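You operate a simulated robot arm through the tools that you are given. There is no shell and no other tool.

Carry out the task below with a simulated robot arm. There is one attempt and no reset: what you move stays moved.

Task
Clamp the black link card and press its links shut with the tweezers.
Fine: lay it on the pad of the holder, turn the holder screw to tight, swing the holder arm to WORK, stand the tweezers back. Set down upright: tweezers.

Only the result counts: the job must be done as asked and must still hold three seconds after the hand-in. Knocking over, shifting, dropping, spilling or breaking anything else fails it.

Robot
A 6-joint arm with a two-finger parallel gripper, fixed in place. Base frame: the origin is at the foot of the arm, x ahead of it, y to its left, z up; the work surface is at about z = 0.9. Units: m, degrees, N and s.
With the tool pointing down near the work surface it reaches from about 0.24 to 0.64 m from the base axis. Its first joint turns from -66.0 to 66.0 degrees. Payload 2.7 kg.
Tool frame: the origin (TCP) lies between the finger pads and is the grasp point; the fingertips stand 0.023 m ahead of it; z points along the fingers, y is the line along which they close. Largest opening 0.094 m; finger width 0.038, thickness 0.01; the body of the gripper, 0.054 by 0.096 m, starts 0.039 m behind the TCP.
Orientation is that of the tool frame in the base frame, as [roll, pitch, yaw] about the fixed x, y, z axes, in that order (R = Rz(yaw) Ry(pitch) Rx(roll)). With the fingers straight down and closing along the base's y, the tool's x points along the base's -x, its y along +y and its z along -z.

Tools
- The arm moves only by the tool nudge_tool. Its argument "moves" is a list of rows, each an object (a shift or turn left out is 0, a gripper value left out holds the last) with "offset": the shift along the base's x, y, z in m, a list of three; "rot": the turn, a rotation vector about the base's x, y, z in degrees, a list of three. In form: [{"offset": [tx, ty, tz], "rot": [ax, ay, az]}, ...]. A call has 1 to 20 rows; each row shifts and turns the commanded pose from where the row before left it. "grip" is the closure, from 0 (fully open) to 1 (shut), set as the call begins (left out, the last holds). Each row takes 0.2 s and may step no farther than 0.05 m and 8.6 degrees from the row before; otherwise, or with a gripper value out of range, the whole call is refused. Where a pose cannot be reached the arm comes as near as it can. A force on the tool above 80 N (or 10 N above the force at the start of the call, whichever is more), or a blocked arm, ends the call early, and 0.2 s more pass. Each finger travels about 0.045 m/s and halts on what it meets, pressing with about 36 N; the grip force reading is that of the motor and also rises with nothing between the fingers. The clock runs only during rows and for 0.2 s after the last one: add rows that do not move to give the fingers time. The reply holds the time, the measured pose of the TCP, the force on the tool along the base axes, the opening and the grip force, in the units named above and with some noise, with the torque about the TCP (base axes, N m) and any sound that the robot's microphone picked up.
- Cameras (640 x 400 px; columns grow to the right, rows downward): "scene" is fixed at [0.0952, -0.4483, 1.4219]; the picture's right is [0.59, -0.81, 0.00], its down [-0.32, -0.24, -0.92] and it looks along [0.74, 0.54, -0.40] (base axes); focal length 364 px, centre (320, 200). "wrist" rides on the gripper at [0.086, 0.016, -0.074] in the tool frame; the picture's right is [-0.18, 0.98, 0.00], its down [-0.58, -0.11, -0.81] and it looks along [-0.79, -0.15, 0.59] (tool axes); focal length 243 px, centre (320, 200). There is no depth. A picture from a camera that has moved, and an enlarged one, comes with that camera's place and axes in the base frame and with its lens.
- grab_frame(camera): a new picture of that camera. It takes no simulated time.
- close_up(camera, box): a new picture of the part [left, top, right, bottom] of that camera's present view, enlarged. It takes no simulated time.
- job_done(): hands the job in; it is judged then, once.

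Nothing tells you positions but the pictures and the camera data. Unless the task says otherwise, let go and move clear before handing in.

The tools are called after "Emit:" by a JSON object that holds its "op" and its "data". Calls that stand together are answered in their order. nudge_tool: Moves the arm, as the interface text tells. Its arguments: {"type":"object","properties":{"moves":{"type":"array","items":{"type":"object","properties":{"offset":{"type":"array","items":{"type":"number"}},"rot":{"type":"array","items":{"type":"number"}}}}},"grip":{"type":"number"}},"required":["moves"]} The other tools are called the same way: grab_frame (camera) takes a picture; close_up (camera, box) takes an enlarged picture of a part of a camera's view; job_done () hands the job in.

At the start:

```text
t: 0.0
eef_pos: [0.4195, -0.0585, 1.2386]
ee_rot: [180.0, 0.0, -180.0]
contact_force: [0.1, 0.1, -1.3]
ft_torque: [0.01, -0.01, 0.04]
grip_width: 0.0937
finger_force: 0.1
```

scene: 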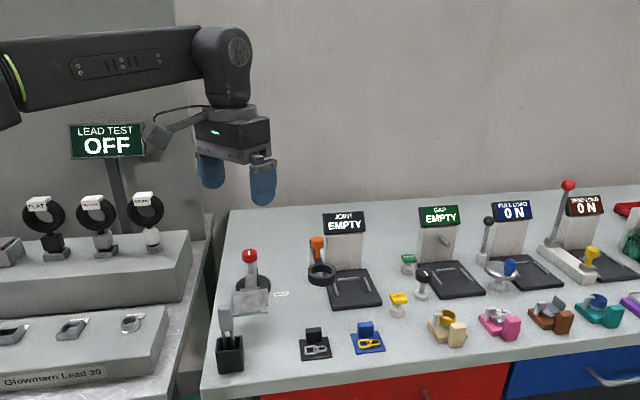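
wrist: 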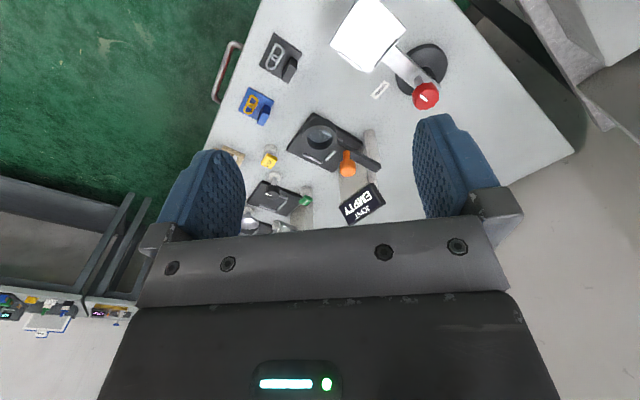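

I see a bench with a row of stations, a black and a blue link card near the front, and a tweezers stand at the left of the bench. I'll take enlarged views to find out which parts make up the holder, the screw and the arm.

Emit:
{"op": "close_up", "data": {"camera": "scene", "box": [200, 200, 400, 380]}}

Emit:
{"op": "close_up", "data": {"camera": "scene", "box": [380, 180, 640, 360]}}

Emit:
{"op": "close_up", "data": {"camera": "wrist", "box": [200, 0, 480, 240]}}

Emit:
{"op": "close_up", "data": {"camera": "scene", "box": [0, 100, 240, 400]}}

```text
2.22 times, centred on (300, 290) of scene
camera zoom: at [0.0952, -0.4483, 1.4219], right [0.59, -0.81, 0.0], down [-0.32, -0.24, -0.92], along [0.74, 0.54, -0.4], focal length 810 px, centre (364, 0)
```

zoom: 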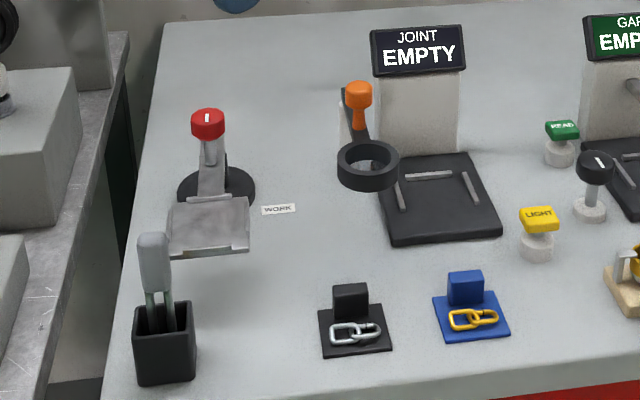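

```text
2.22 times, centred on (510, 270) of scene
camera zoom: at [0.0952, -0.4483, 1.4219], right [0.59, -0.81, 0.0], down [-0.32, -0.24, -0.92], along [0.74, 0.54, -0.4], focal length 810 px, centre (-102, 44)
```

zoom: 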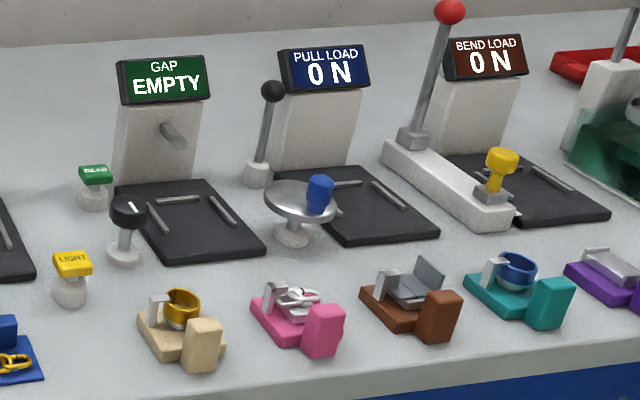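

```text
1.67 times, centred on (340, 120) of wrist
camera zoom: at [0.3336, -0.0424, 1.3131], right [0.18, 0.98, 0.0], down [0.58, -0.11, 0.81], along [0.79, -0.15, -0.59], focal length 404 px, centre (287, 333)
```

zoom: 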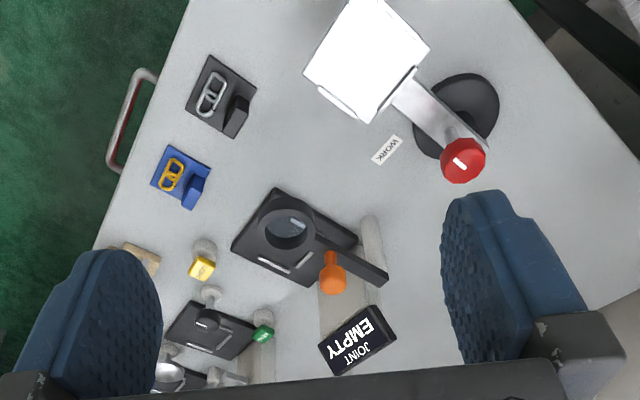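

```text
1.33 times, centred on (120, 250) of scene
camera zoom: at [0.0952, -0.4483, 1.4219], right [0.59, -0.81, 0.0], down [-0.32, -0.24, -0.92], along [0.74, 0.54, -0.4], focal length 486 px, centre (587, 133)
```

zoom: 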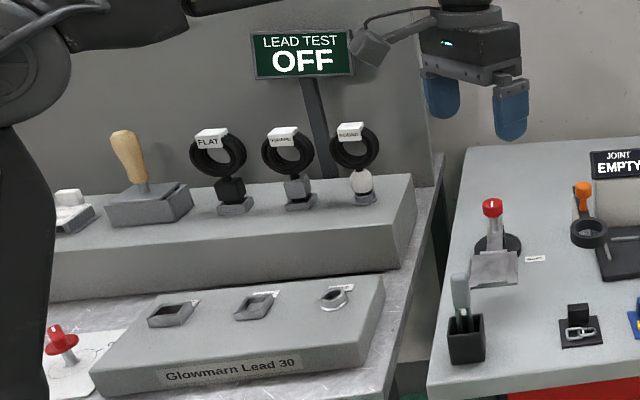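

The bench holds the black card at about (0.50, -0.14), the tweezers cup near (0.38, -0.05), and the holder with its red screw knob near (0.53, 0.06). I'll zoom in tightly on each before I move anything.

Emit:
{"op": "close_up", "data": {"camera": "wrist", "box": [320, 0, 460, 120]}}

Emit:
{"op": "close_up", "data": {"camera": "wrist", "box": [230, 20, 310, 130]}}

Emit:
{"op": "close_up", "data": {"camera": "scene", "box": [205, 235, 305, 380]}}

Emit:
{"op": "close_up", "data": {"camera": "scene", "box": [290, 310, 400, 370]}}

```text
3.33 times, centred on (390, 60) of wrist
camera zoom: at [0.3336, -0.0424, 1.3131], right [0.18, 0.98, 0.0], down [0.58, -0.11, 0.81], along [0.79, -0.15, -0.59], focal length 809 px, centre (87, 667)
```

zoom: 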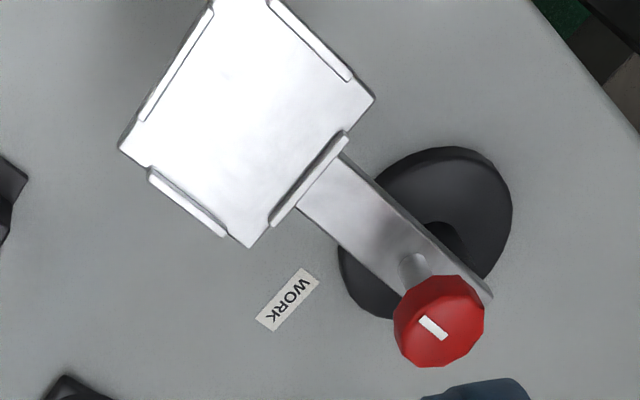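

```text
3.64 times, centred on (270, 75) of wrist
camera zoom: at [0.3336, -0.0424, 1.3131], right [0.18, 0.98, 0.0], down [0.58, -0.11, 0.81], along [0.79, -0.15, -0.59], focal length 882 px, centre (502, 654)
```

zoom: 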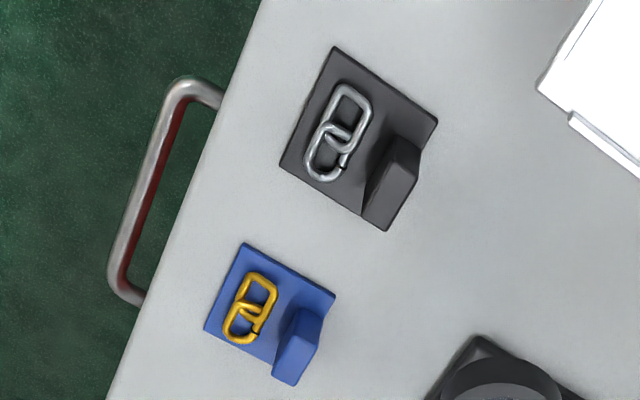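

```text
2.76 times, centred on (255, 308) of scene
camera zoom: at [0.0952, -0.4483, 1.4219], right [0.59, -0.81, 0.0], down [-0.32, -0.24, -0.92], along [0.74, 0.54, -0.4], focal length 1005 px, centre (499, -97)
```

zoom: 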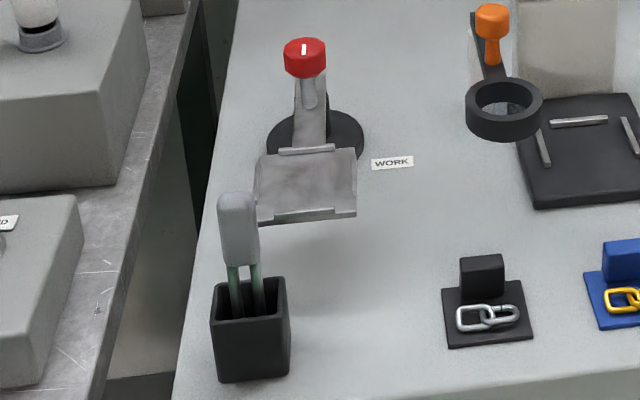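

```text
5.82 times, centred on (345, 340) of scene
camera zoom: at [0.0952, -0.4483, 1.4219], right [0.59, -0.81, 0.0], down [-0.32, -0.24, -0.92], along [0.74, 0.54, -0.4], focal length 2120 px, centre (174, -614)
```

zoom: 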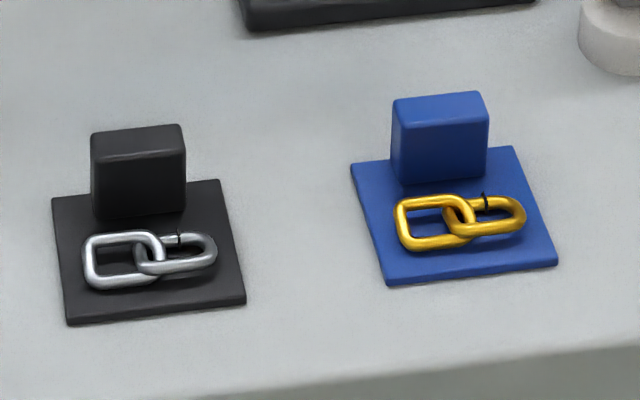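

The holder arm points to the bench front with its pad at about (0.47, -0.005, 0.95), and the WORK label lies counter-clockwise from it. I'll go lower over the pad to look more closely before touching anything.

Emit:
{"op": "nudge_tool", "data": {"moves": [{"offset": [0, 0.02, -0.04]}, {"offset": [0, 0.02, -0.04]}, {"offset": [0, 0.02, -0.03]}, {}]}}

Emit:
{"op": "grab_frame", "data": {"camera": "wrist"}}

Emit:
{"op": "close_up", "data": {"camera": "wrist", "box": [220, 0, 420, 200]}}

```text
t: 1.0
eef_pos: [0.4188, 0.0021, 1.1263]
ee_rot: [180.0, 0.1, -180.0]
contact_force: [0.2, 0.0, 0.1]
ft_torque: [0.02, 0.0, 0.0]
grip_width: 0.0939
finger_force: 0.0
```

```text
taken
camera wrist: at [0.3336, 0.0189, 1.2019], right [0.18, 0.98, 0.0], down [0.58, -0.11, 0.81], along [0.79, -0.15, -0.59], focal length 243 px, centre (320, 200)
```

wrist: 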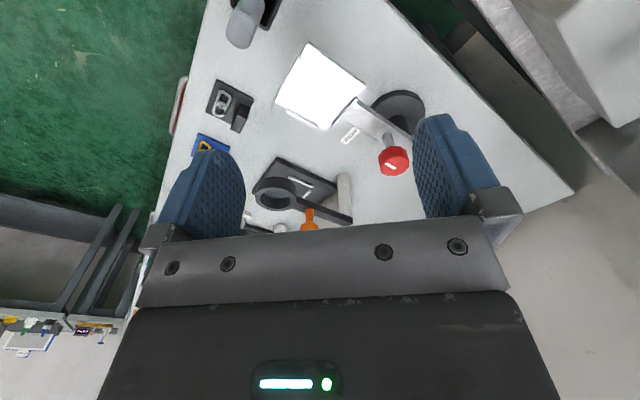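

```text
2.00 times, centred on (320, 100) of wrist
camera zoom: at [0.3336, 0.0189, 1.2019], right [0.18, 0.98, 0.0], down [0.58, -0.11, 0.81], along [0.79, -0.15, -0.59], focal length 485 px, centre (320, 400)
```

zoom: 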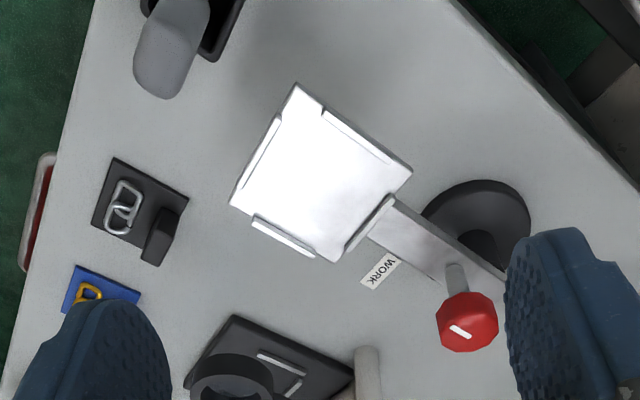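

The pad, knob, card and tweezers are all in view now. I'll enlarge each one to measure it.

Emit:
{"op": "close_up", "data": {"camera": "wrist", "box": [265, 35, 375, 135]}}

Emit:
{"op": "close_up", "data": {"camera": "wrist", "box": [340, 80, 430, 180]}}

Emit:
{"op": "close_up", "data": {"camera": "wrist", "box": [210, 0, 300, 60]}}

Emit:
{"op": "close_up", "data": {"camera": "wrist", "box": [195, 70, 265, 140]}}

Emit:
{"op": "close_up", "data": {"camera": "scene", "box": [205, 235, 305, 305]}}

Emit:
{"op": "close_up", "data": {"camera": "scene", "box": [205, 300, 265, 380]}}

```text
4.00 times, centred on (320, 85) of wrist
camera zoom: at [0.3336, 0.0189, 1.2019], right [0.18, 0.98, 0.0], down [0.58, -0.11, 0.81], along [0.79, -0.15, -0.59], focal length 970 px, centre (320, 660)
```

zoom: 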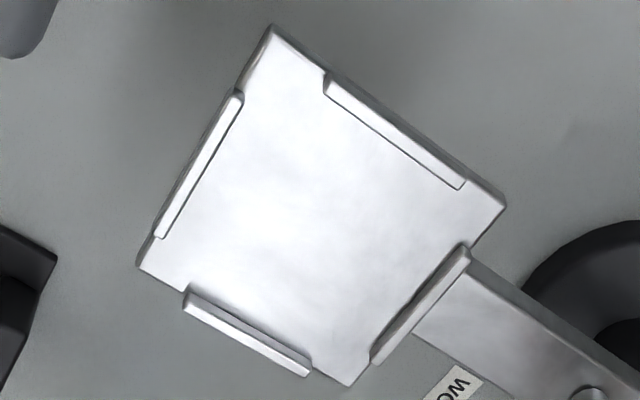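

```text
4.00 times, centred on (385, 130) of wrist
camera zoom: at [0.3336, 0.0189, 1.2019], right [0.18, 0.98, 0.0], down [0.58, -0.11, 0.81], along [0.79, -0.15, -0.59], focal length 970 px, centre (60, 480)
```

zoom: 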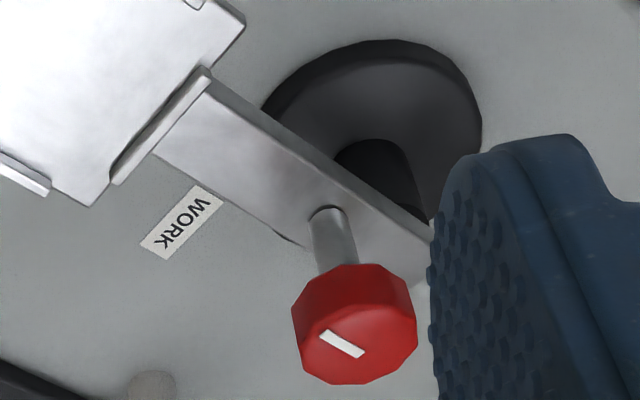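

```text
6.67 times, centred on (255, 30) of wrist
camera zoom: at [0.3336, 0.0189, 1.2019], right [0.18, 0.98, 0.0], down [0.58, -0.11, 0.81], along [0.79, -0.15, -0.59], focal length 1618 px, centre (753, 1333)
```

zoom: 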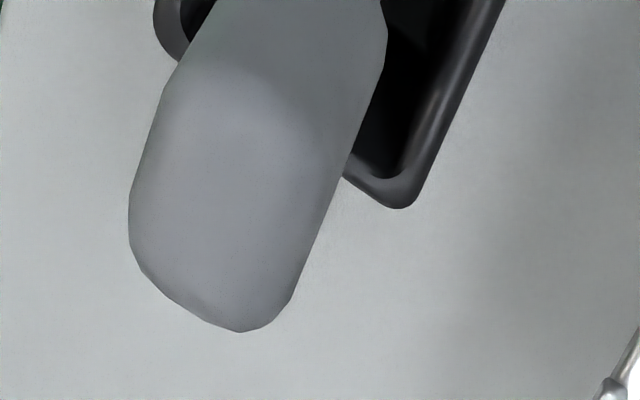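

```text
5.71 times, centred on (230, 105) of wrist
camera zoom: at [0.3336, 0.0189, 1.2019], right [0.18, 0.98, 0.0], down [0.58, -0.11, 0.81], along [0.79, -0.15, -0.59], focal length 1386 px, centre (834, 743)
```

zoom: 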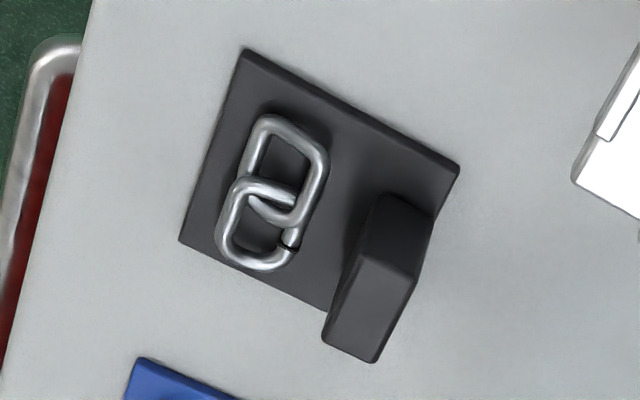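

```text
5.71 times, centred on (255, 270) of scene
camera zoom: at [0.0952, -0.4483, 1.4219], right [0.59, -0.81, 0.0], down [-0.32, -0.24, -0.92], along [0.74, 0.54, -0.4], focal length 2082 px, centre (691, -200)
```

zoom: 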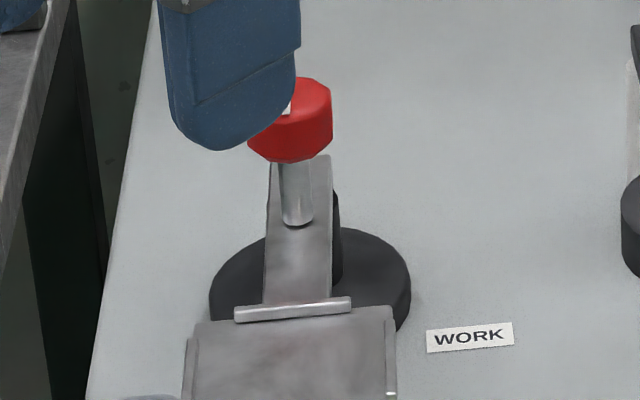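

```text
5.00 times, centred on (235, 340) of scene
camera zoom: at [0.0952, -0.4483, 1.4219], right [0.59, -0.81, 0.0], down [-0.32, -0.24, -0.92], along [0.74, 0.54, -0.4], focal length 1822 px, centre (745, -500)
```

zoom: 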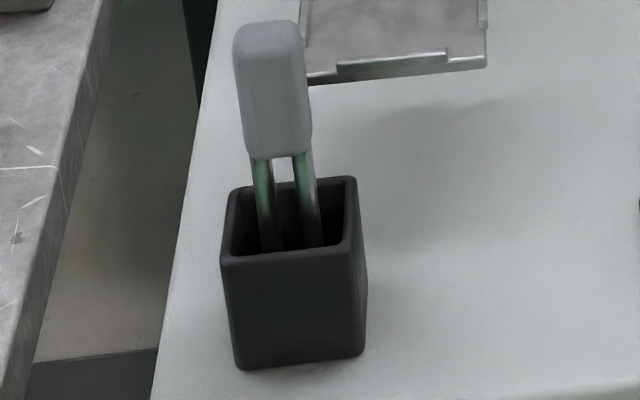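

The card is about 0.056 × 0.049 m with its tab at the rear edge, and the bench is turned about 45°. I'll turn the gripper 45° so it closes along the tab's thin direction with the camera on the free side, then hover over the card for an exact fix.

Emit:
{"op": "nudge_tool", "data": {"moves": [{"offset": [0.015, -0.021, 0], "rot": [0, 0, -7.5]}, {"offset": [0.015, -0.021, 0], "rot": [0, 0, -7.5]}, {"offset": [0.015, -0.021, 0], "rot": [0, 0, -7.5]}, {"offset": [0.015, -0.021, 0], "rot": [0, 0, -7.5]}, {"offset": [0.015, -0.021, 0], "rot": [0, 0, -7.5]}, {"offset": [0.015, -0.021, 0], "rot": [0, 0, -7.5]}, {"offset": [0, 0, -0.04]}, {"offset": [0, 0, -0.04]}, {}]}}

Emit:
{"op": "grab_frame", "data": {"camera": "wrist"}}

Emit:
{"op": "grab_frame", "data": {"camera": "scene"}}

```text
t: 3.0
eef_pos: [0.5092, -0.1235, 1.0491]
ee_rot: [-179.9, 0.1, 134.9]
contact_force: [0.2, 0.2, 0.5]
ft_torque: [0.04, 0.04, 0.03]
grip_width: 0.0937
finger_force: 0.1
```

```text
taken
camera wrist: at [0.4606, -0.0513, 1.1248], right [0.83, 0.56, 0.0], down [0.33, -0.49, 0.81], along [0.46, -0.67, -0.59], focal length 243 px, centre (320, 200)
```

wrist: 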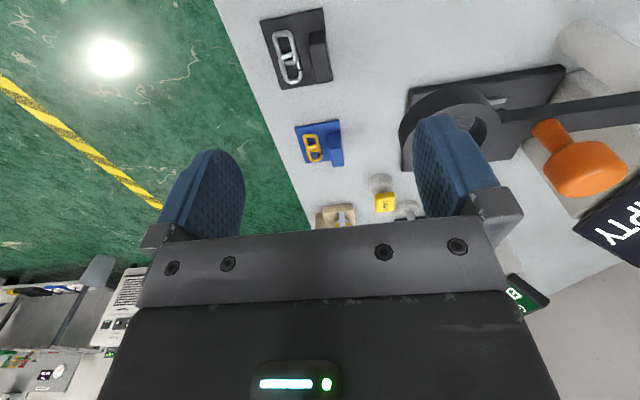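

```text
taken
```

scene: 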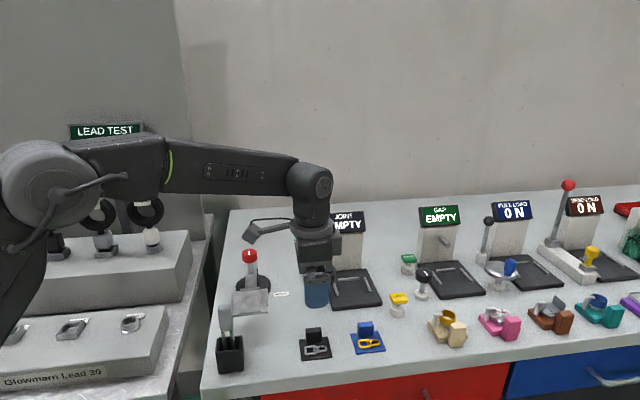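

The magnifier ring of the JOINT station stands close to the space above the card. I need its exact place and height before I descend beside it.

Emit:
{"op": "close_up", "data": {"camera": "wrist", "box": [380, 20, 640, 220]}}

Emit:
{"op": "close_up", "data": {"camera": "wrist", "box": [240, 0, 360, 180]}}

Emit:
{"op": "close_up", "data": {"camera": "scene", "box": [270, 215, 400, 370]}}

```text
2.00 times, centred on (510, 120) of wrist
camera zoom: at [0.4606, -0.0513, 1.1248], right [0.83, 0.56, 0.0], down [0.33, -0.49, 0.81], along [0.46, -0.67, -0.59], focal length 485 px, centre (-60, 360)
```

zoom: 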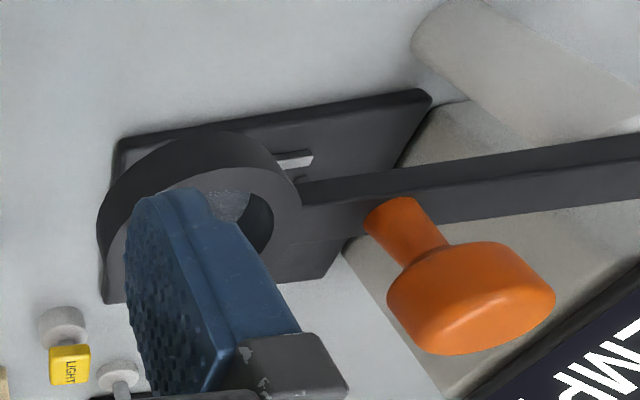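

```text
2.22 times, centred on (300, 90) of wrist
camera zoom: at [0.4606, -0.0513, 1.1248], right [0.83, 0.56, 0.0], down [0.33, -0.49, 0.81], along [0.46, -0.67, -0.59], focal length 539 px, centre (364, 444)
```

zoom: 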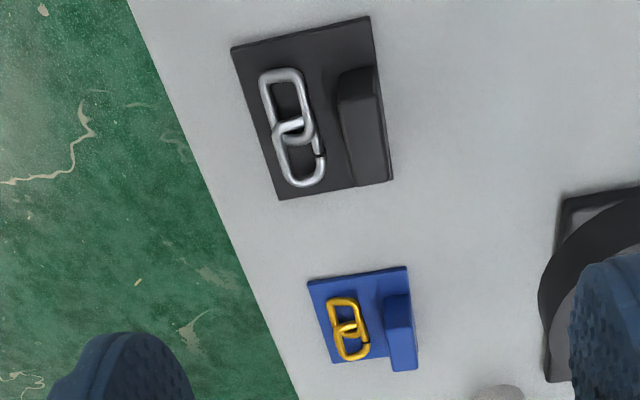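

```text
2.58 times, centred on (335, 292) of scene
camera zoom: at [0.0952, -0.4483, 1.4219], right [0.59, -0.81, 0.0], down [-0.32, -0.24, -0.92], along [0.74, 0.54, -0.4], focal length 940 px, centre (281, -39)
```

zoom: 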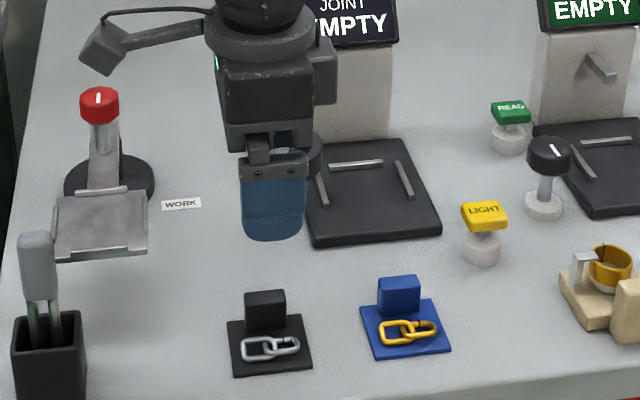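

The magnifier ring sits at about (0.60, -0.086) with its top near z 0.98, so there's room if I keep the fingers mostly closed. The card tab is at about (0.5115, -0.124) with its top at z 0.93, and I'll go down to just above it.

Emit:
{"op": "nudge_tool", "data": {"moves": [{"offset": [0.0023, -0.0008, 0]}, {}, {}, {}, {"offset": [0, 0, -0.03]}, {"offset": [0, 0, -0.03]}, {"offset": [0, 0, -0.02]}, {}], "grip": 0.66}}

Emit:
{"op": "grab_frame", "data": {"camera": "wrist"}}

Emit:
{"op": "close_up", "data": {"camera": "scene", "box": [270, 215, 400, 370]}}

```text
t: 4.8
eef_pos: [0.5128, -0.1259, 0.9692]
ee_rot: [-180.0, 0.0, 135.0]
contact_force: [0.0, -0.1, 0.3]
ft_torque: [0.02, 0.01, 0.02]
grip_width: 0.0322
finger_force: 0.0
```

```text
taken
camera wrist: at [0.4625, -0.0531, 1.0436], right [0.82, 0.57, 0.0], down [0.33, -0.49, 0.81], along [0.46, -0.67, -0.59], focal length 243 px, centre (320, 200)
```

wrist: 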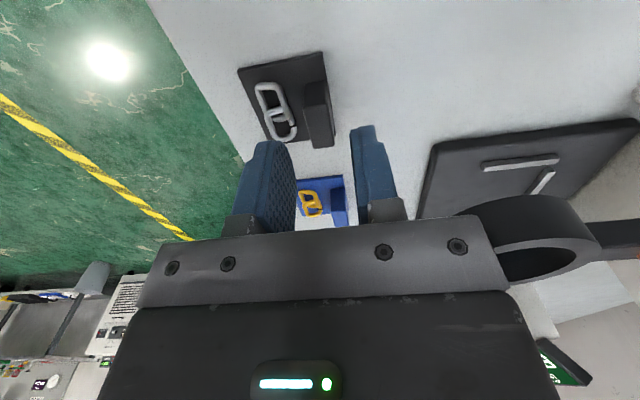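

```text
2.58 times, centred on (335, 292) of scene
camera zoom: at [0.0952, -0.4483, 1.4219], right [0.59, -0.81, 0.0], down [-0.32, -0.24, -0.92], along [0.74, 0.54, -0.4], focal length 940 px, centre (281, -39)
```

zoom: 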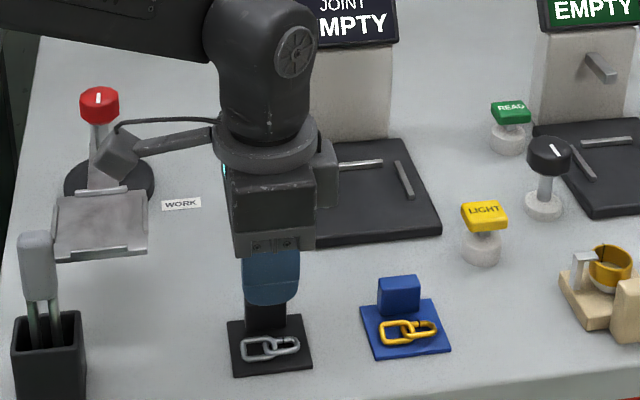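

The fingers straddle the tab from above with the links in front of them. I'll enlarge the view to check the alignment before the last drop.

Emit:
{"op": "close_up", "data": {"camera": "wrist", "box": [230, 40, 410, 220]}}

Emit:
{"op": "close_up", "data": {"camera": "scene", "box": [300, 300, 350, 365]}}

```text
2.22 times, centred on (320, 130) of wrist
camera zoom: at [0.4625, -0.0531, 1.0436], right [0.82, 0.57, 0.0], down [0.33, -0.49, 0.81], along [0.46, -0.67, -0.59], focal length 539 px, centre (320, 356)
```

zoom: 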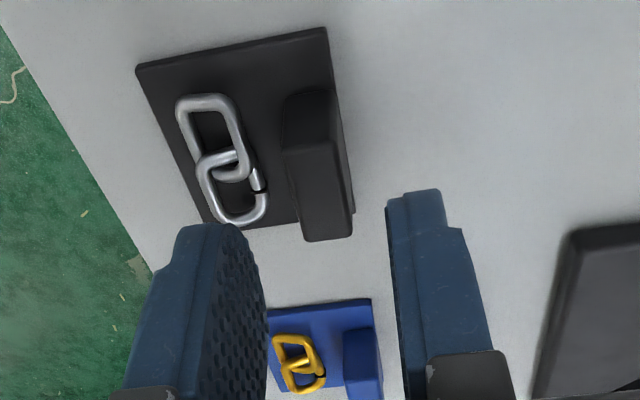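

```text
6.15 times, centred on (325, 332) of scene
camera zoom: at [0.0952, -0.4483, 1.4219], right [0.59, -0.81, 0.0], down [-0.32, -0.24, -0.92], along [0.74, 0.54, -0.4], focal length 2242 px, centre (289, -615)
```

zoom: 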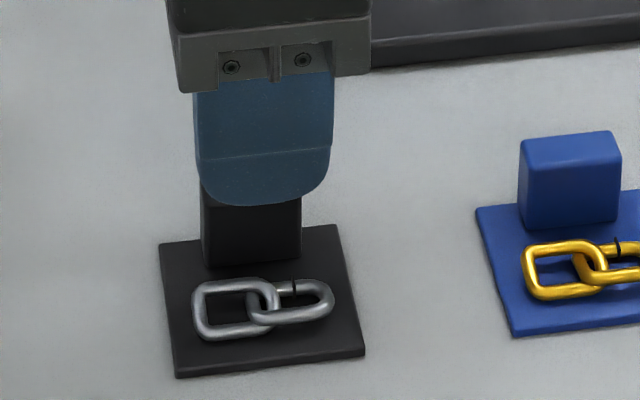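

The tab is centred between the fingers to within a millimetre or so. I'll lower so the fingertips end about 1 cm above the card, clear of the links, then close.

Emit:
{"op": "nudge_tool", "data": {"moves": [{"offset": [-0.0017, 0.0022, -0.012]}, {"offset": [0, 0, -0.012]}, {"offset": [0, 0, -0.009]}, {}, {}]}}

Emit:
{"op": "close_up", "data": {"camera": "wrist", "box": [230, 40, 410, 220]}}

Emit:
{"op": "close_up", "data": {"camera": "scene", "box": [300, 300, 350, 365]}}

```text
t: 6.0
eef_pos: [0.5095, -0.1228, 0.9345]
ee_rot: [180.0, 0.0, 135.1]
contact_force: [0.4, -0.2, 1.2]
ft_torque: [-0.01, 0.03, 0.03]
grip_width: 0.0321
finger_force: 0.4
```

```text
2.22 times, centred on (320, 130) of wrist
camera zoom: at [0.461, -0.0502, 1.0101], right [0.82, 0.57, 0.0], down [0.33, -0.49, 0.81], along [0.46, -0.67, -0.59], focal length 539 px, centre (320, 356)
```

zoom: 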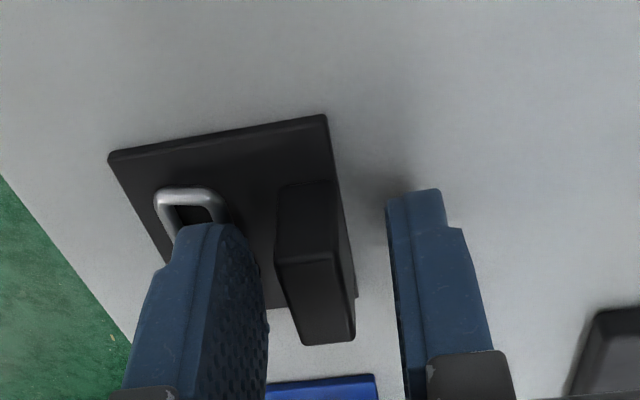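

```text
6.15 times, centred on (325, 332) of scene
camera zoom: at [0.0952, -0.4483, 1.4219], right [0.59, -0.81, 0.0], down [-0.32, -0.24, -0.92], along [0.74, 0.54, -0.4], focal length 2242 px, centre (289, -615)
```

zoom: 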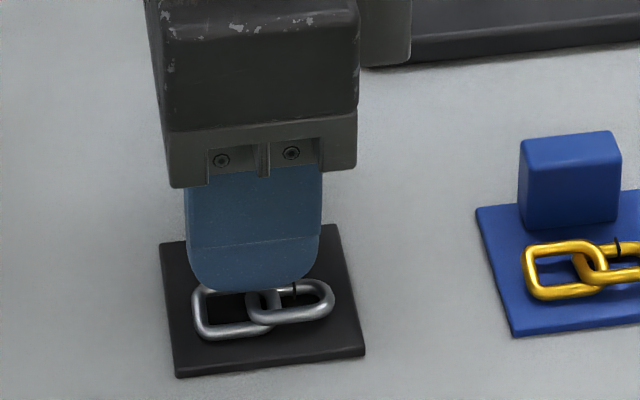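

The fingertips are low on the tab and clear of the links, so I'll close on it now.

Emit:
{"op": "nudge_tool", "data": {"moves": [{}, {}, {}, {}, {}], "grip": 1.0}}

Emit:
{"op": "close_up", "data": {"camera": "wrist", "box": [230, 40, 410, 220]}}

```text
t: 7.2
eef_pos: [0.5106, -0.1229, 0.9358]
ee_rot: [180.0, 0.0, 135.1]
contact_force: [-0.8, -0.3, 0.7]
ft_torque: [0.01, 0.04, -0.01]
grip_width: 0.0128
finger_force: 35.8
```

```text
2.22 times, centred on (320, 130) of wrist
camera zoom: at [0.461, -0.0503, 1.0101], right [0.82, 0.57, 0.0], down [0.33, -0.49, 0.81], along [0.46, -0.67, -0.59], focal length 539 px, centre (320, 356)
```

zoom: 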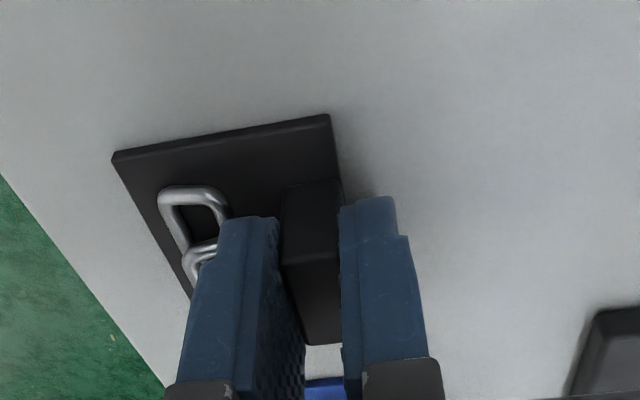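

The tab is firmly held, with a grip width of 12.8 mm. I'll lift, carry the card across to a spot above the pad, and take a fresh look.

Emit:
{"op": "nudge_tool", "data": {"moves": [{"offset": [0, 0, 0.02]}, {"offset": [0, 0, 0.045]}, {"offset": [0, 0, 0.045]}, {"offset": [0, 0, 0.03]}, {"offset": [-0.0068, 0.032, 0]}, {"offset": [-0.0068, 0.032, 0]}, {"offset": [-0.0068, 0.032, 0]}, {"offset": [-0.0067, 0.032, 0]}, {}, {}]}}

Emit:
{"op": "grab_frame", "data": {"camera": "wrist"}}

Emit:
{"op": "grab_frame", "data": {"camera": "scene"}}

```text
t: 9.4
eef_pos: [0.4827, 0.0052, 1.0754]
ee_rot: [180.0, 0.1, 135.0]
contact_force: [0.7, -0.6, -0.4]
ft_torque: [-0.03, -0.01, -0.02]
grip_width: 0.0129
finger_force: 36.7
```

```text
taken
camera wrist: at [0.4327, 0.0774, 1.1498], right [0.82, 0.57, 0.0], down [0.33, -0.49, 0.81], along [0.46, -0.67, -0.59], focal length 243 px, centre (320, 200)
```

wrist: 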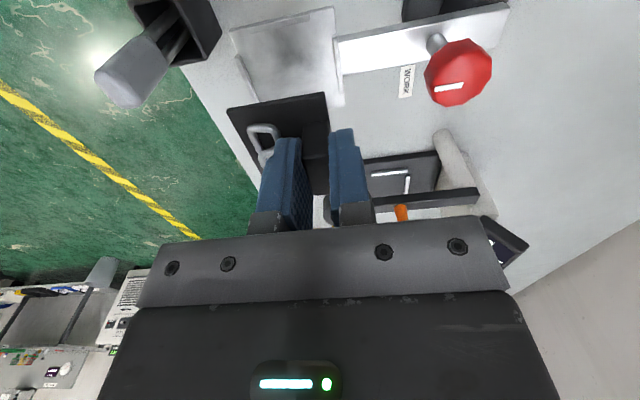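

```text
taken
```

scene: 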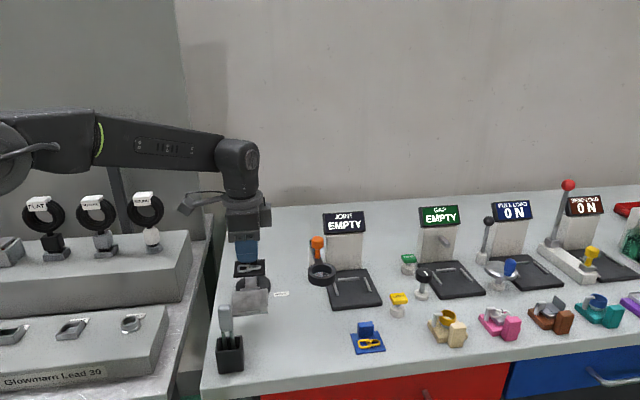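

The card hangs level above the pad. I'll zoom in on the pad, the knob and the tweezers from here to refine where they are.

Emit:
{"op": "close_up", "data": {"camera": "wrist", "box": [220, 0, 380, 120]}}

Emit:
{"op": "close_up", "data": {"camera": "wrist", "box": [330, 0, 520, 120]}}

Emit:
{"op": "close_up", "data": {"camera": "scene", "box": [200, 235, 300, 325]}}

Emit:
{"op": "close_up", "data": {"camera": "wrist", "box": [90, 0, 230, 110]}}

```text
3.33 times, centred on (300, 60) of wrist
camera zoom: at [0.4327, 0.0774, 1.1498], right [0.82, 0.57, 0.0], down [0.33, -0.49, 0.81], along [0.46, -0.67, -0.59], focal length 809 px, centre (387, 667)
```

zoom: 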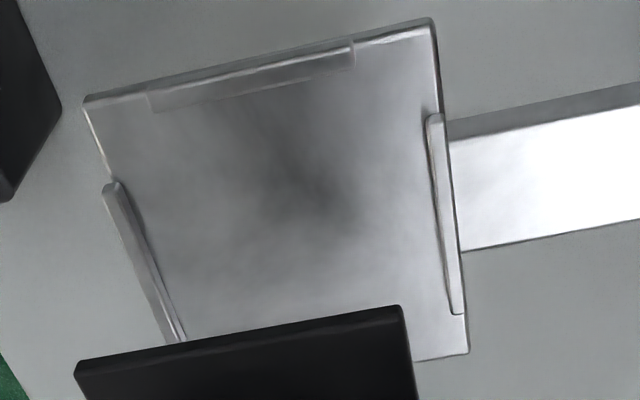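

```text
3.33 times, centred on (425, 60) of wrist
camera zoom: at [0.4327, 0.0774, 1.1498], right [0.82, 0.57, 0.0], down [0.33, -0.49, 0.81], along [0.46, -0.67, -0.59], focal length 809 px, centre (-30, 667)
```

zoom: 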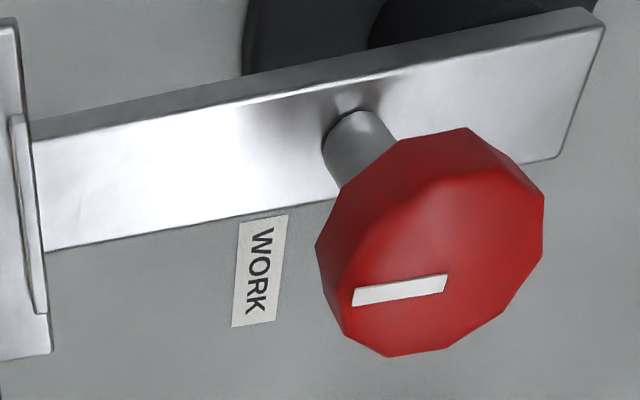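

```text
4.44 times, centred on (250, 280) of scene
camera zoom: at [0.0952, -0.4483, 1.4219], right [0.59, -0.81, 0.0], down [-0.32, -0.24, -0.92], along [0.74, 0.54, -0.4], focal length 1620 px, centre (631, -156)
```

zoom: 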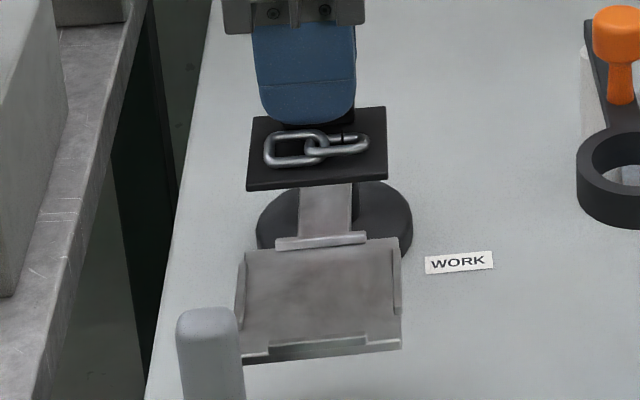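

```text
3.64 times, centred on (160, 55) of wrist
camera zoom: at [0.4327, 0.0774, 1.1498], right [0.82, 0.57, 0.0], down [0.33, -0.49, 0.81], along [0.46, -0.67, -0.59], focal length 882 px, centre (902, 727)
```

zoom: 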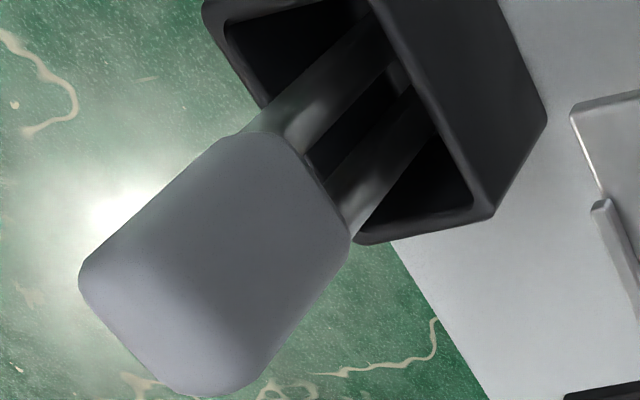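

The pad measures 0.069 m square with its top at about z 0.965 and its centre near (0.468, -0.008). The card centre is about 3.5 mm off that, so I'll correct it and lower to just above the pad.

Emit:
{"op": "nudge_tool", "data": {"moves": [{"offset": [-0.0035, 0.0006, -0.02]}, {"offset": [0, 0, -0.02]}, {"offset": [0, 0, -0.02]}, {"offset": [0, 0, -0.007]}, {}, {}]}}

Emit:
{"op": "close_up", "data": {"camera": "wrist", "box": [220, 20, 400, 160]}}

Emit:
{"op": "close_up", "data": {"camera": "scene", "box": [210, 245, 300, 325]}}

```text
t: 10.8
eef_pos: [0.4794, 0.0054, 1.0097]
ee_rot: [179.9, 0.0, 135.0]
contact_force: [-0.1, 1.0, 7.3]
ft_torque: [-0.21, -0.12, -0.02]
grip_width: 0.0133
finger_force: 36.4
```

```text
2.86 times, centred on (310, 90) of wrist
camera zoom: at [0.4304, 0.0777, 1.0839], right [0.82, 0.57, 0.0], down [0.33, -0.49, 0.81], along [0.46, -0.67, -0.59], focal length 693 px, centre (349, 514)
```

zoom: 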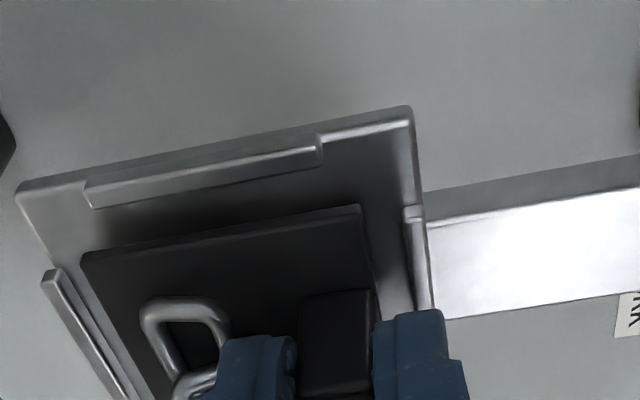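

```text
5.00 times, centred on (255, 285) of scene
camera zoom: at [0.0951, -0.4483, 1.4219], right [0.59, -0.81, 0.0], down [-0.32, -0.24, -0.92], along [0.74, 0.54, -0.4], focal length 1822 px, centre (645, -225)
```

zoom: 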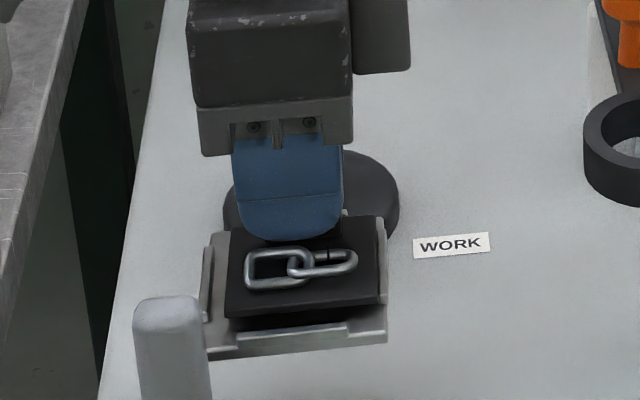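

There's a 7 N push already, with the torque pointing at the card's right side, so the card is probably riding on the right rail. I'll look closer before lowering any more.

Emit:
{"op": "close_up", "data": {"camera": "scene", "box": [235, 280, 270, 320]}}

Emit:
{"op": "close_up", "data": {"camera": "wrist", "box": [220, 40, 350, 130]}}

Emit:
{"op": "grab_frame", "data": {"camera": "wrist"}}

```text
10.00 times, centred on (252, 300) of scene
camera zoom: at [0.0951, -0.4483, 1.4219], right [0.59, -0.81, 0.0], down [-0.32, -0.24, -0.92], along [0.74, 0.54, -0.4], focal length 3644 px, centre (995, -800)
```

zoom: 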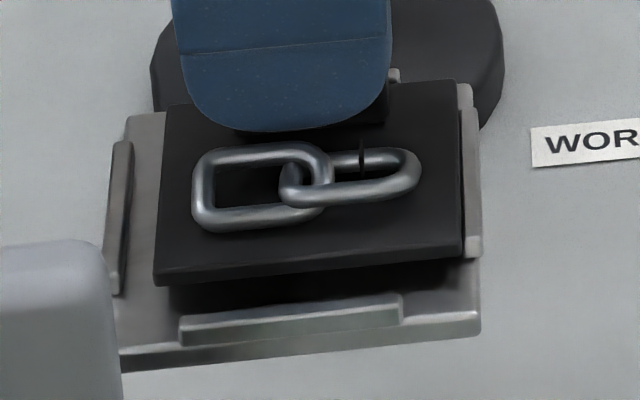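

```text
4.44 times, centred on (285, 85) of wrist
camera zoom: at [0.4304, 0.0777, 1.0839], right [0.82, 0.57, 0.0], down [0.33, -0.49, 0.81], along [0.46, -0.67, -0.59], focal length 1078 px, centre (476, 711)
```

zoom: 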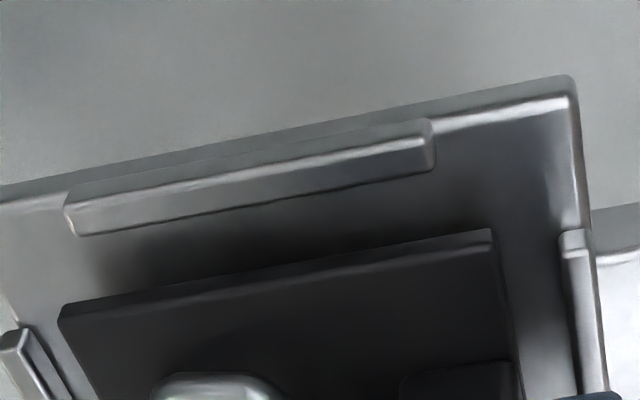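

```text
taken
camera wrist: at [0.4304, 0.0777, 1.0839], right [0.82, 0.57, 0.0], down [0.33, -0.49, 0.81], along [0.46, -0.67, -0.59], focal length 243 px, centre (320, 200)
```

wrist: 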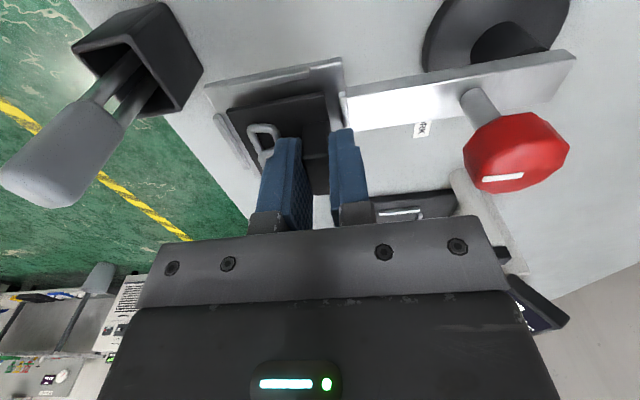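

The card's right edge is sitting on the right rail, with a gap left over on the left side. I'll lift a little, shift about 3 mm left and 2 mm rearward, and lower again in small steps.

Emit:
{"op": "nudge_tool", "data": {"moves": [{"offset": [0, 0, 0.008]}, {"offset": [-0.0005, 0.0041, 0]}, {}, {}]}}

Emit:
{"op": "close_up", "data": {"camera": "scene", "box": [235, 280, 270, 320]}}

```text
t: 11.8
eef_pos: [0.4784, 0.0087, 1.0168]
ee_rot: [-180.0, 0.0, 135.1]
contact_force: [-0.1, -0.1, 0.4]
ft_torque: [0.0, 0.05, 0.0]
grip_width: 0.0126
finger_force: 36.2
```

```text
10.00 times, centred on (252, 300) of scene
camera zoom: at [0.0952, -0.4483, 1.4219], right [0.59, -0.81, 0.0], down [-0.32, -0.24, -0.92], along [0.74, 0.54, -0.4], focal length 3644 px, centre (995, -800)
```

zoom: 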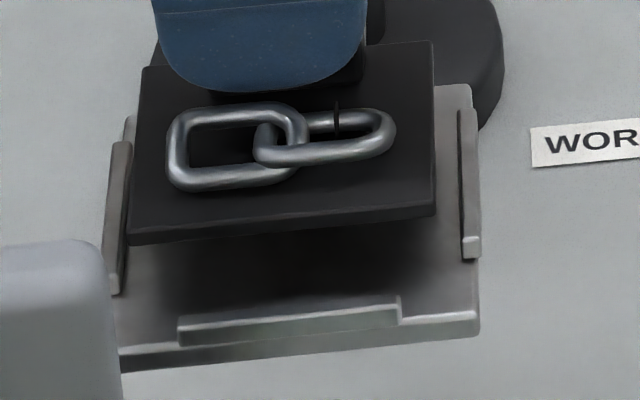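

The card now sits slightly left of centre between the rails. I'll shift it back about 1.5 mm and lower gently.

Emit:
{"op": "nudge_tool", "data": {"moves": [{"offset": [0.0011, -0.0011, 0]}, {"offset": [0, 0, -0.004]}, {"offset": [0, 0, -0.003]}, {"offset": [0, 0, -0.002]}, {}, {}]}}

Emit:
{"op": "close_up", "data": {"camera": "scene", "box": [235, 280, 270, 320]}}

```text
t: 13.2
eef_pos: [0.4798, 0.0084, 1.0072]
ee_rot: [180.0, 0.1, 135.0]
contact_force: [-0.1, 0.1, -1.4]
ft_torque: [-0.01, -0.03, 0.0]
grip_width: 0.0128
finger_force: 36.0
```

```text
10.00 times, centred on (252, 300) of scene
camera zoom: at [0.0952, -0.4483, 1.4219], right [0.59, -0.81, 0.0], down [-0.32, -0.24, -0.92], along [0.74, 0.54, -0.4], focal length 3644 px, centre (995, -800)
```

zoom: 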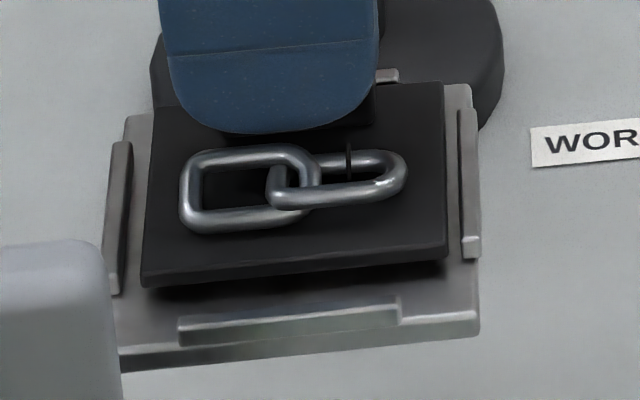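

The card is centred between the rails and still just off the pad. I'll lower a couple of millimetres at a time until it touches.

Emit:
{"op": "nudge_tool", "data": {"moves": [{"offset": [0, 0, -0.002]}, {"offset": [0, 0, -0.002]}, {}]}}

Emit:
{"op": "close_up", "data": {"camera": "scene", "box": [235, 280, 270, 320]}}

```text
t: 14.0
eef_pos: [0.4807, 0.0089, 1.0047]
ee_rot: [180.0, 0.1, 135.0]
contact_force: [0.0, 0.6, 7.8]
ft_torque: [0.03, 0.18, 0.0]
grip_width: 0.0129
finger_force: 36.4
```

```text
10.00 times, centred on (252, 300) of scene
camera zoom: at [0.0951, -0.4483, 1.4219], right [0.59, -0.81, 0.0], down [-0.32, -0.24, -0.92], along [0.74, 0.54, -0.4], focal length 3644 px, centre (995, -800)
```

zoom: 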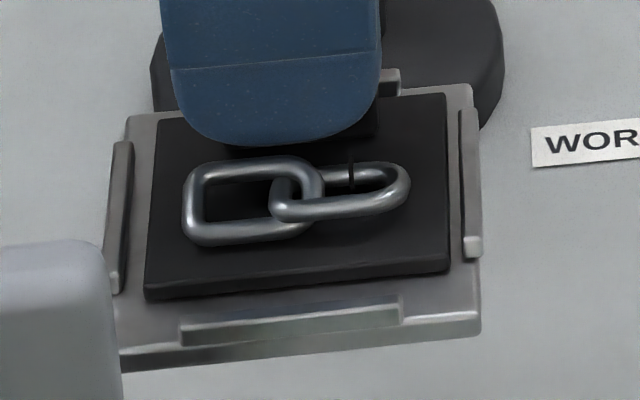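

The card is down flat on the pad, with a light 8 N contact. I'll open just enough to let go and rise straight up.

Emit:
{"op": "nudge_tool", "data": {"moves": [{}, {}, {"offset": [0, 0, 0.002]}, {"offset": [0, 0, 0.005]}, {"offset": [0, 0, 0.02]}, {"offset": [0, 0, 0.03]}, {"offset": [0, 0, 0.03]}, {}], "grip": 0.74}}

Emit:
{"op": "grab_frame", "data": {"camera": "wrist"}}

Emit:
{"op": "close_up", "data": {"camera": "scene", "box": [205, 240, 300, 325]}}

```text
t: 15.8
eef_pos: [0.4817, 0.0095, 1.0911]
ee_rot: [-179.9, -0.1, 134.9]
contact_force: [0.3, 0.4, -0.5]
ft_torque: [0.03, -0.02, -0.03]
grip_width: 0.0245
finger_force: 0.0
```

```text
taken
camera wrist: at [0.4321, 0.0814, 1.166], right [0.82, 0.57, 0.0], down [0.33, -0.49, 0.81], along [0.46, -0.67, -0.59], focal length 243 px, centre (320, 200)
```

wrist: 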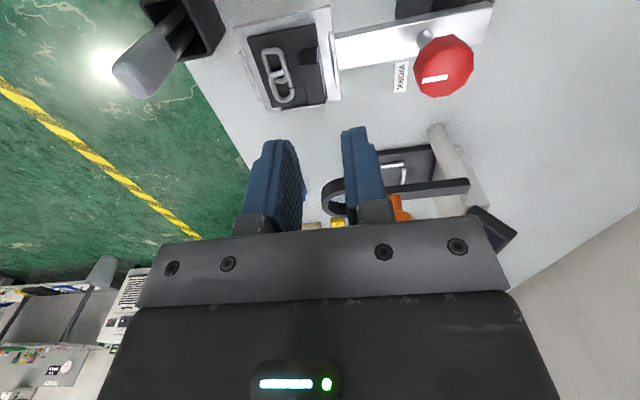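

```text
4.71 times, centred on (252, 282) of scene
camera zoom: at [0.0952, -0.4483, 1.4219], right [0.59, -0.81, 0.0], down [-0.32, -0.24, -0.92], along [0.74, 0.54, -0.4], focal length 1715 px, centre (638, -188)
```

zoom: 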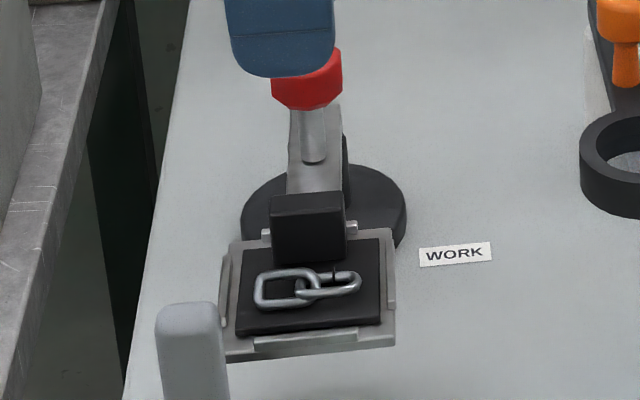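

The card lies squarely between the rails. Next is the screw, so I'll zoom in on the knob and the pivot to get the knob axis and height.

Emit:
{"op": "close_up", "data": {"camera": "wrist", "box": [380, 0, 500, 110]}}

Emit:
{"op": "close_up", "data": {"camera": "wrist", "box": [230, 0, 350, 115]}}

```text
3.64 times, centred on (440, 55) of wrist
camera zoom: at [0.4321, 0.0814, 1.166], right [0.82, 0.57, 0.0], down [0.33, -0.49, 0.81], along [0.46, -0.67, -0.59], focal length 882 px, centre (-116, 727)
```

zoom: 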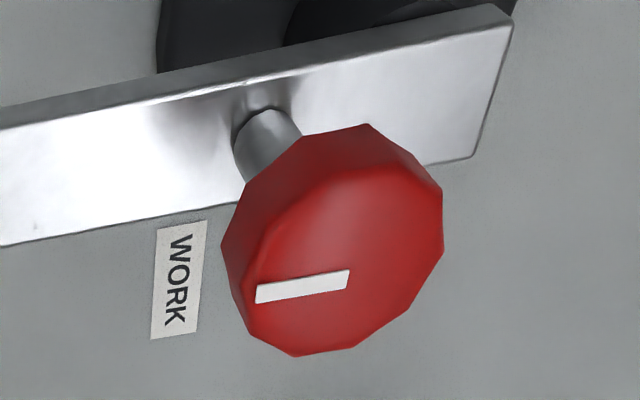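

```text
3.48 times, centred on (290, 58) of wrist
camera zoom: at [0.4321, 0.0814, 1.166], right [0.82, 0.57, 0.0], down [0.33, -0.49, 0.81], along [0.46, -0.67, -0.59], focal length 844 px, centre (424, 696)
```

zoom: 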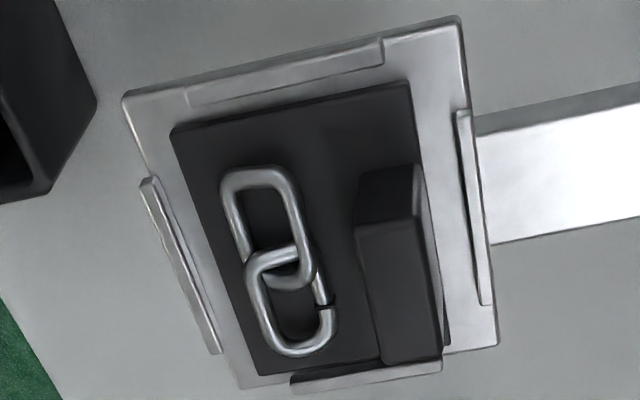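

The knob axis is at about (0.534, 0.065) with its top near z 1.02. I'll go over it and pre-turn the gripper by +90° so there's plenty of clockwise travel available.

Emit:
{"op": "nudge_tool", "data": {"moves": [{"offset": [0.00436, 0.00463, 0], "rot": [0, 0, 7.5]}, {"offset": [0.00436, 0.00463, 0], "rot": [0, 0, 7.5]}, {"offset": [0.00436, 0.00463, 0], "rot": [0, 0, 7.5]}, {"offset": [0.00436, 0.00463, 0], "rot": [0, 0, 7.5]}, {"offset": [0.00436, 0.00463, 0], "rot": [0, 0, 7.5]}, {"offset": [0.00436, 0.00463, 0], "rot": [0, 0, 7.5]}, {"offset": [0.00436, 0.00463, 0], "rot": [0, 0, 7.5]}, {"offset": [0.00436, 0.00463, 0], "rot": [0, 0, 7.5]}, {"offset": [0.00436, 0.00463, 0], "rot": [0, 0, 7.5]}, {"offset": [0.00436, 0.00463, 0], "rot": [0, 0, 7.5]}, {"offset": [0.00436, 0.00463, 0], "rot": [0, 0, 7.5]}, {"offset": [0.00436, 0.00463, 0], "rot": [0, 0, 7.5]}, {}, {}], "grip": 0.36}}

Emit:
{"op": "grab_frame", "data": {"camera": "wrist"}}

Emit:
{"op": "grab_frame", "data": {"camera": "scene"}}

```text
t: 18.8
eef_pos: [0.5329, 0.064, 1.0899]
ee_rot: [-180.0, 0.0, -134.9]
contact_force: [0.3, 0.0, -0.4]
ft_torque: [-0.01, 0.03, -0.01]
grip_width: 0.0603
finger_force: 0.0
```

```text
taken
camera wrist: at [0.4609, 0.0132, 1.1654], right [-0.57, 0.82, 0.0], down [0.49, 0.33, 0.81], along [0.66, 0.46, -0.59], focal length 243 px, centre (320, 200)
```

wrist: 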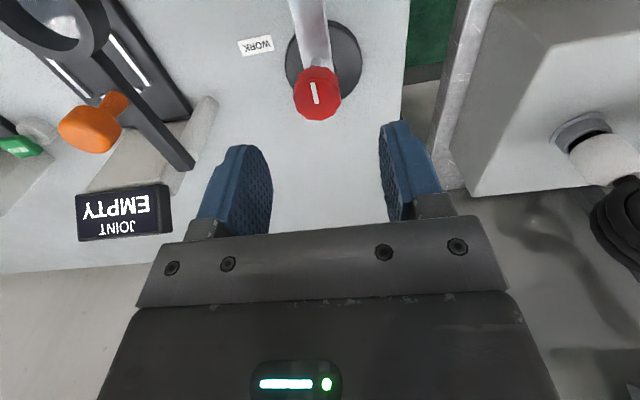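

```text
taken
```

scene: 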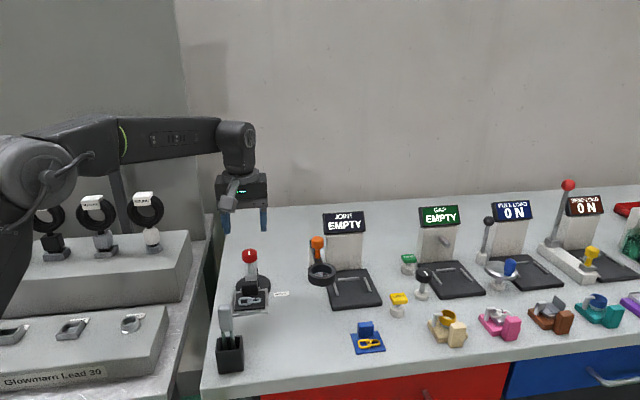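

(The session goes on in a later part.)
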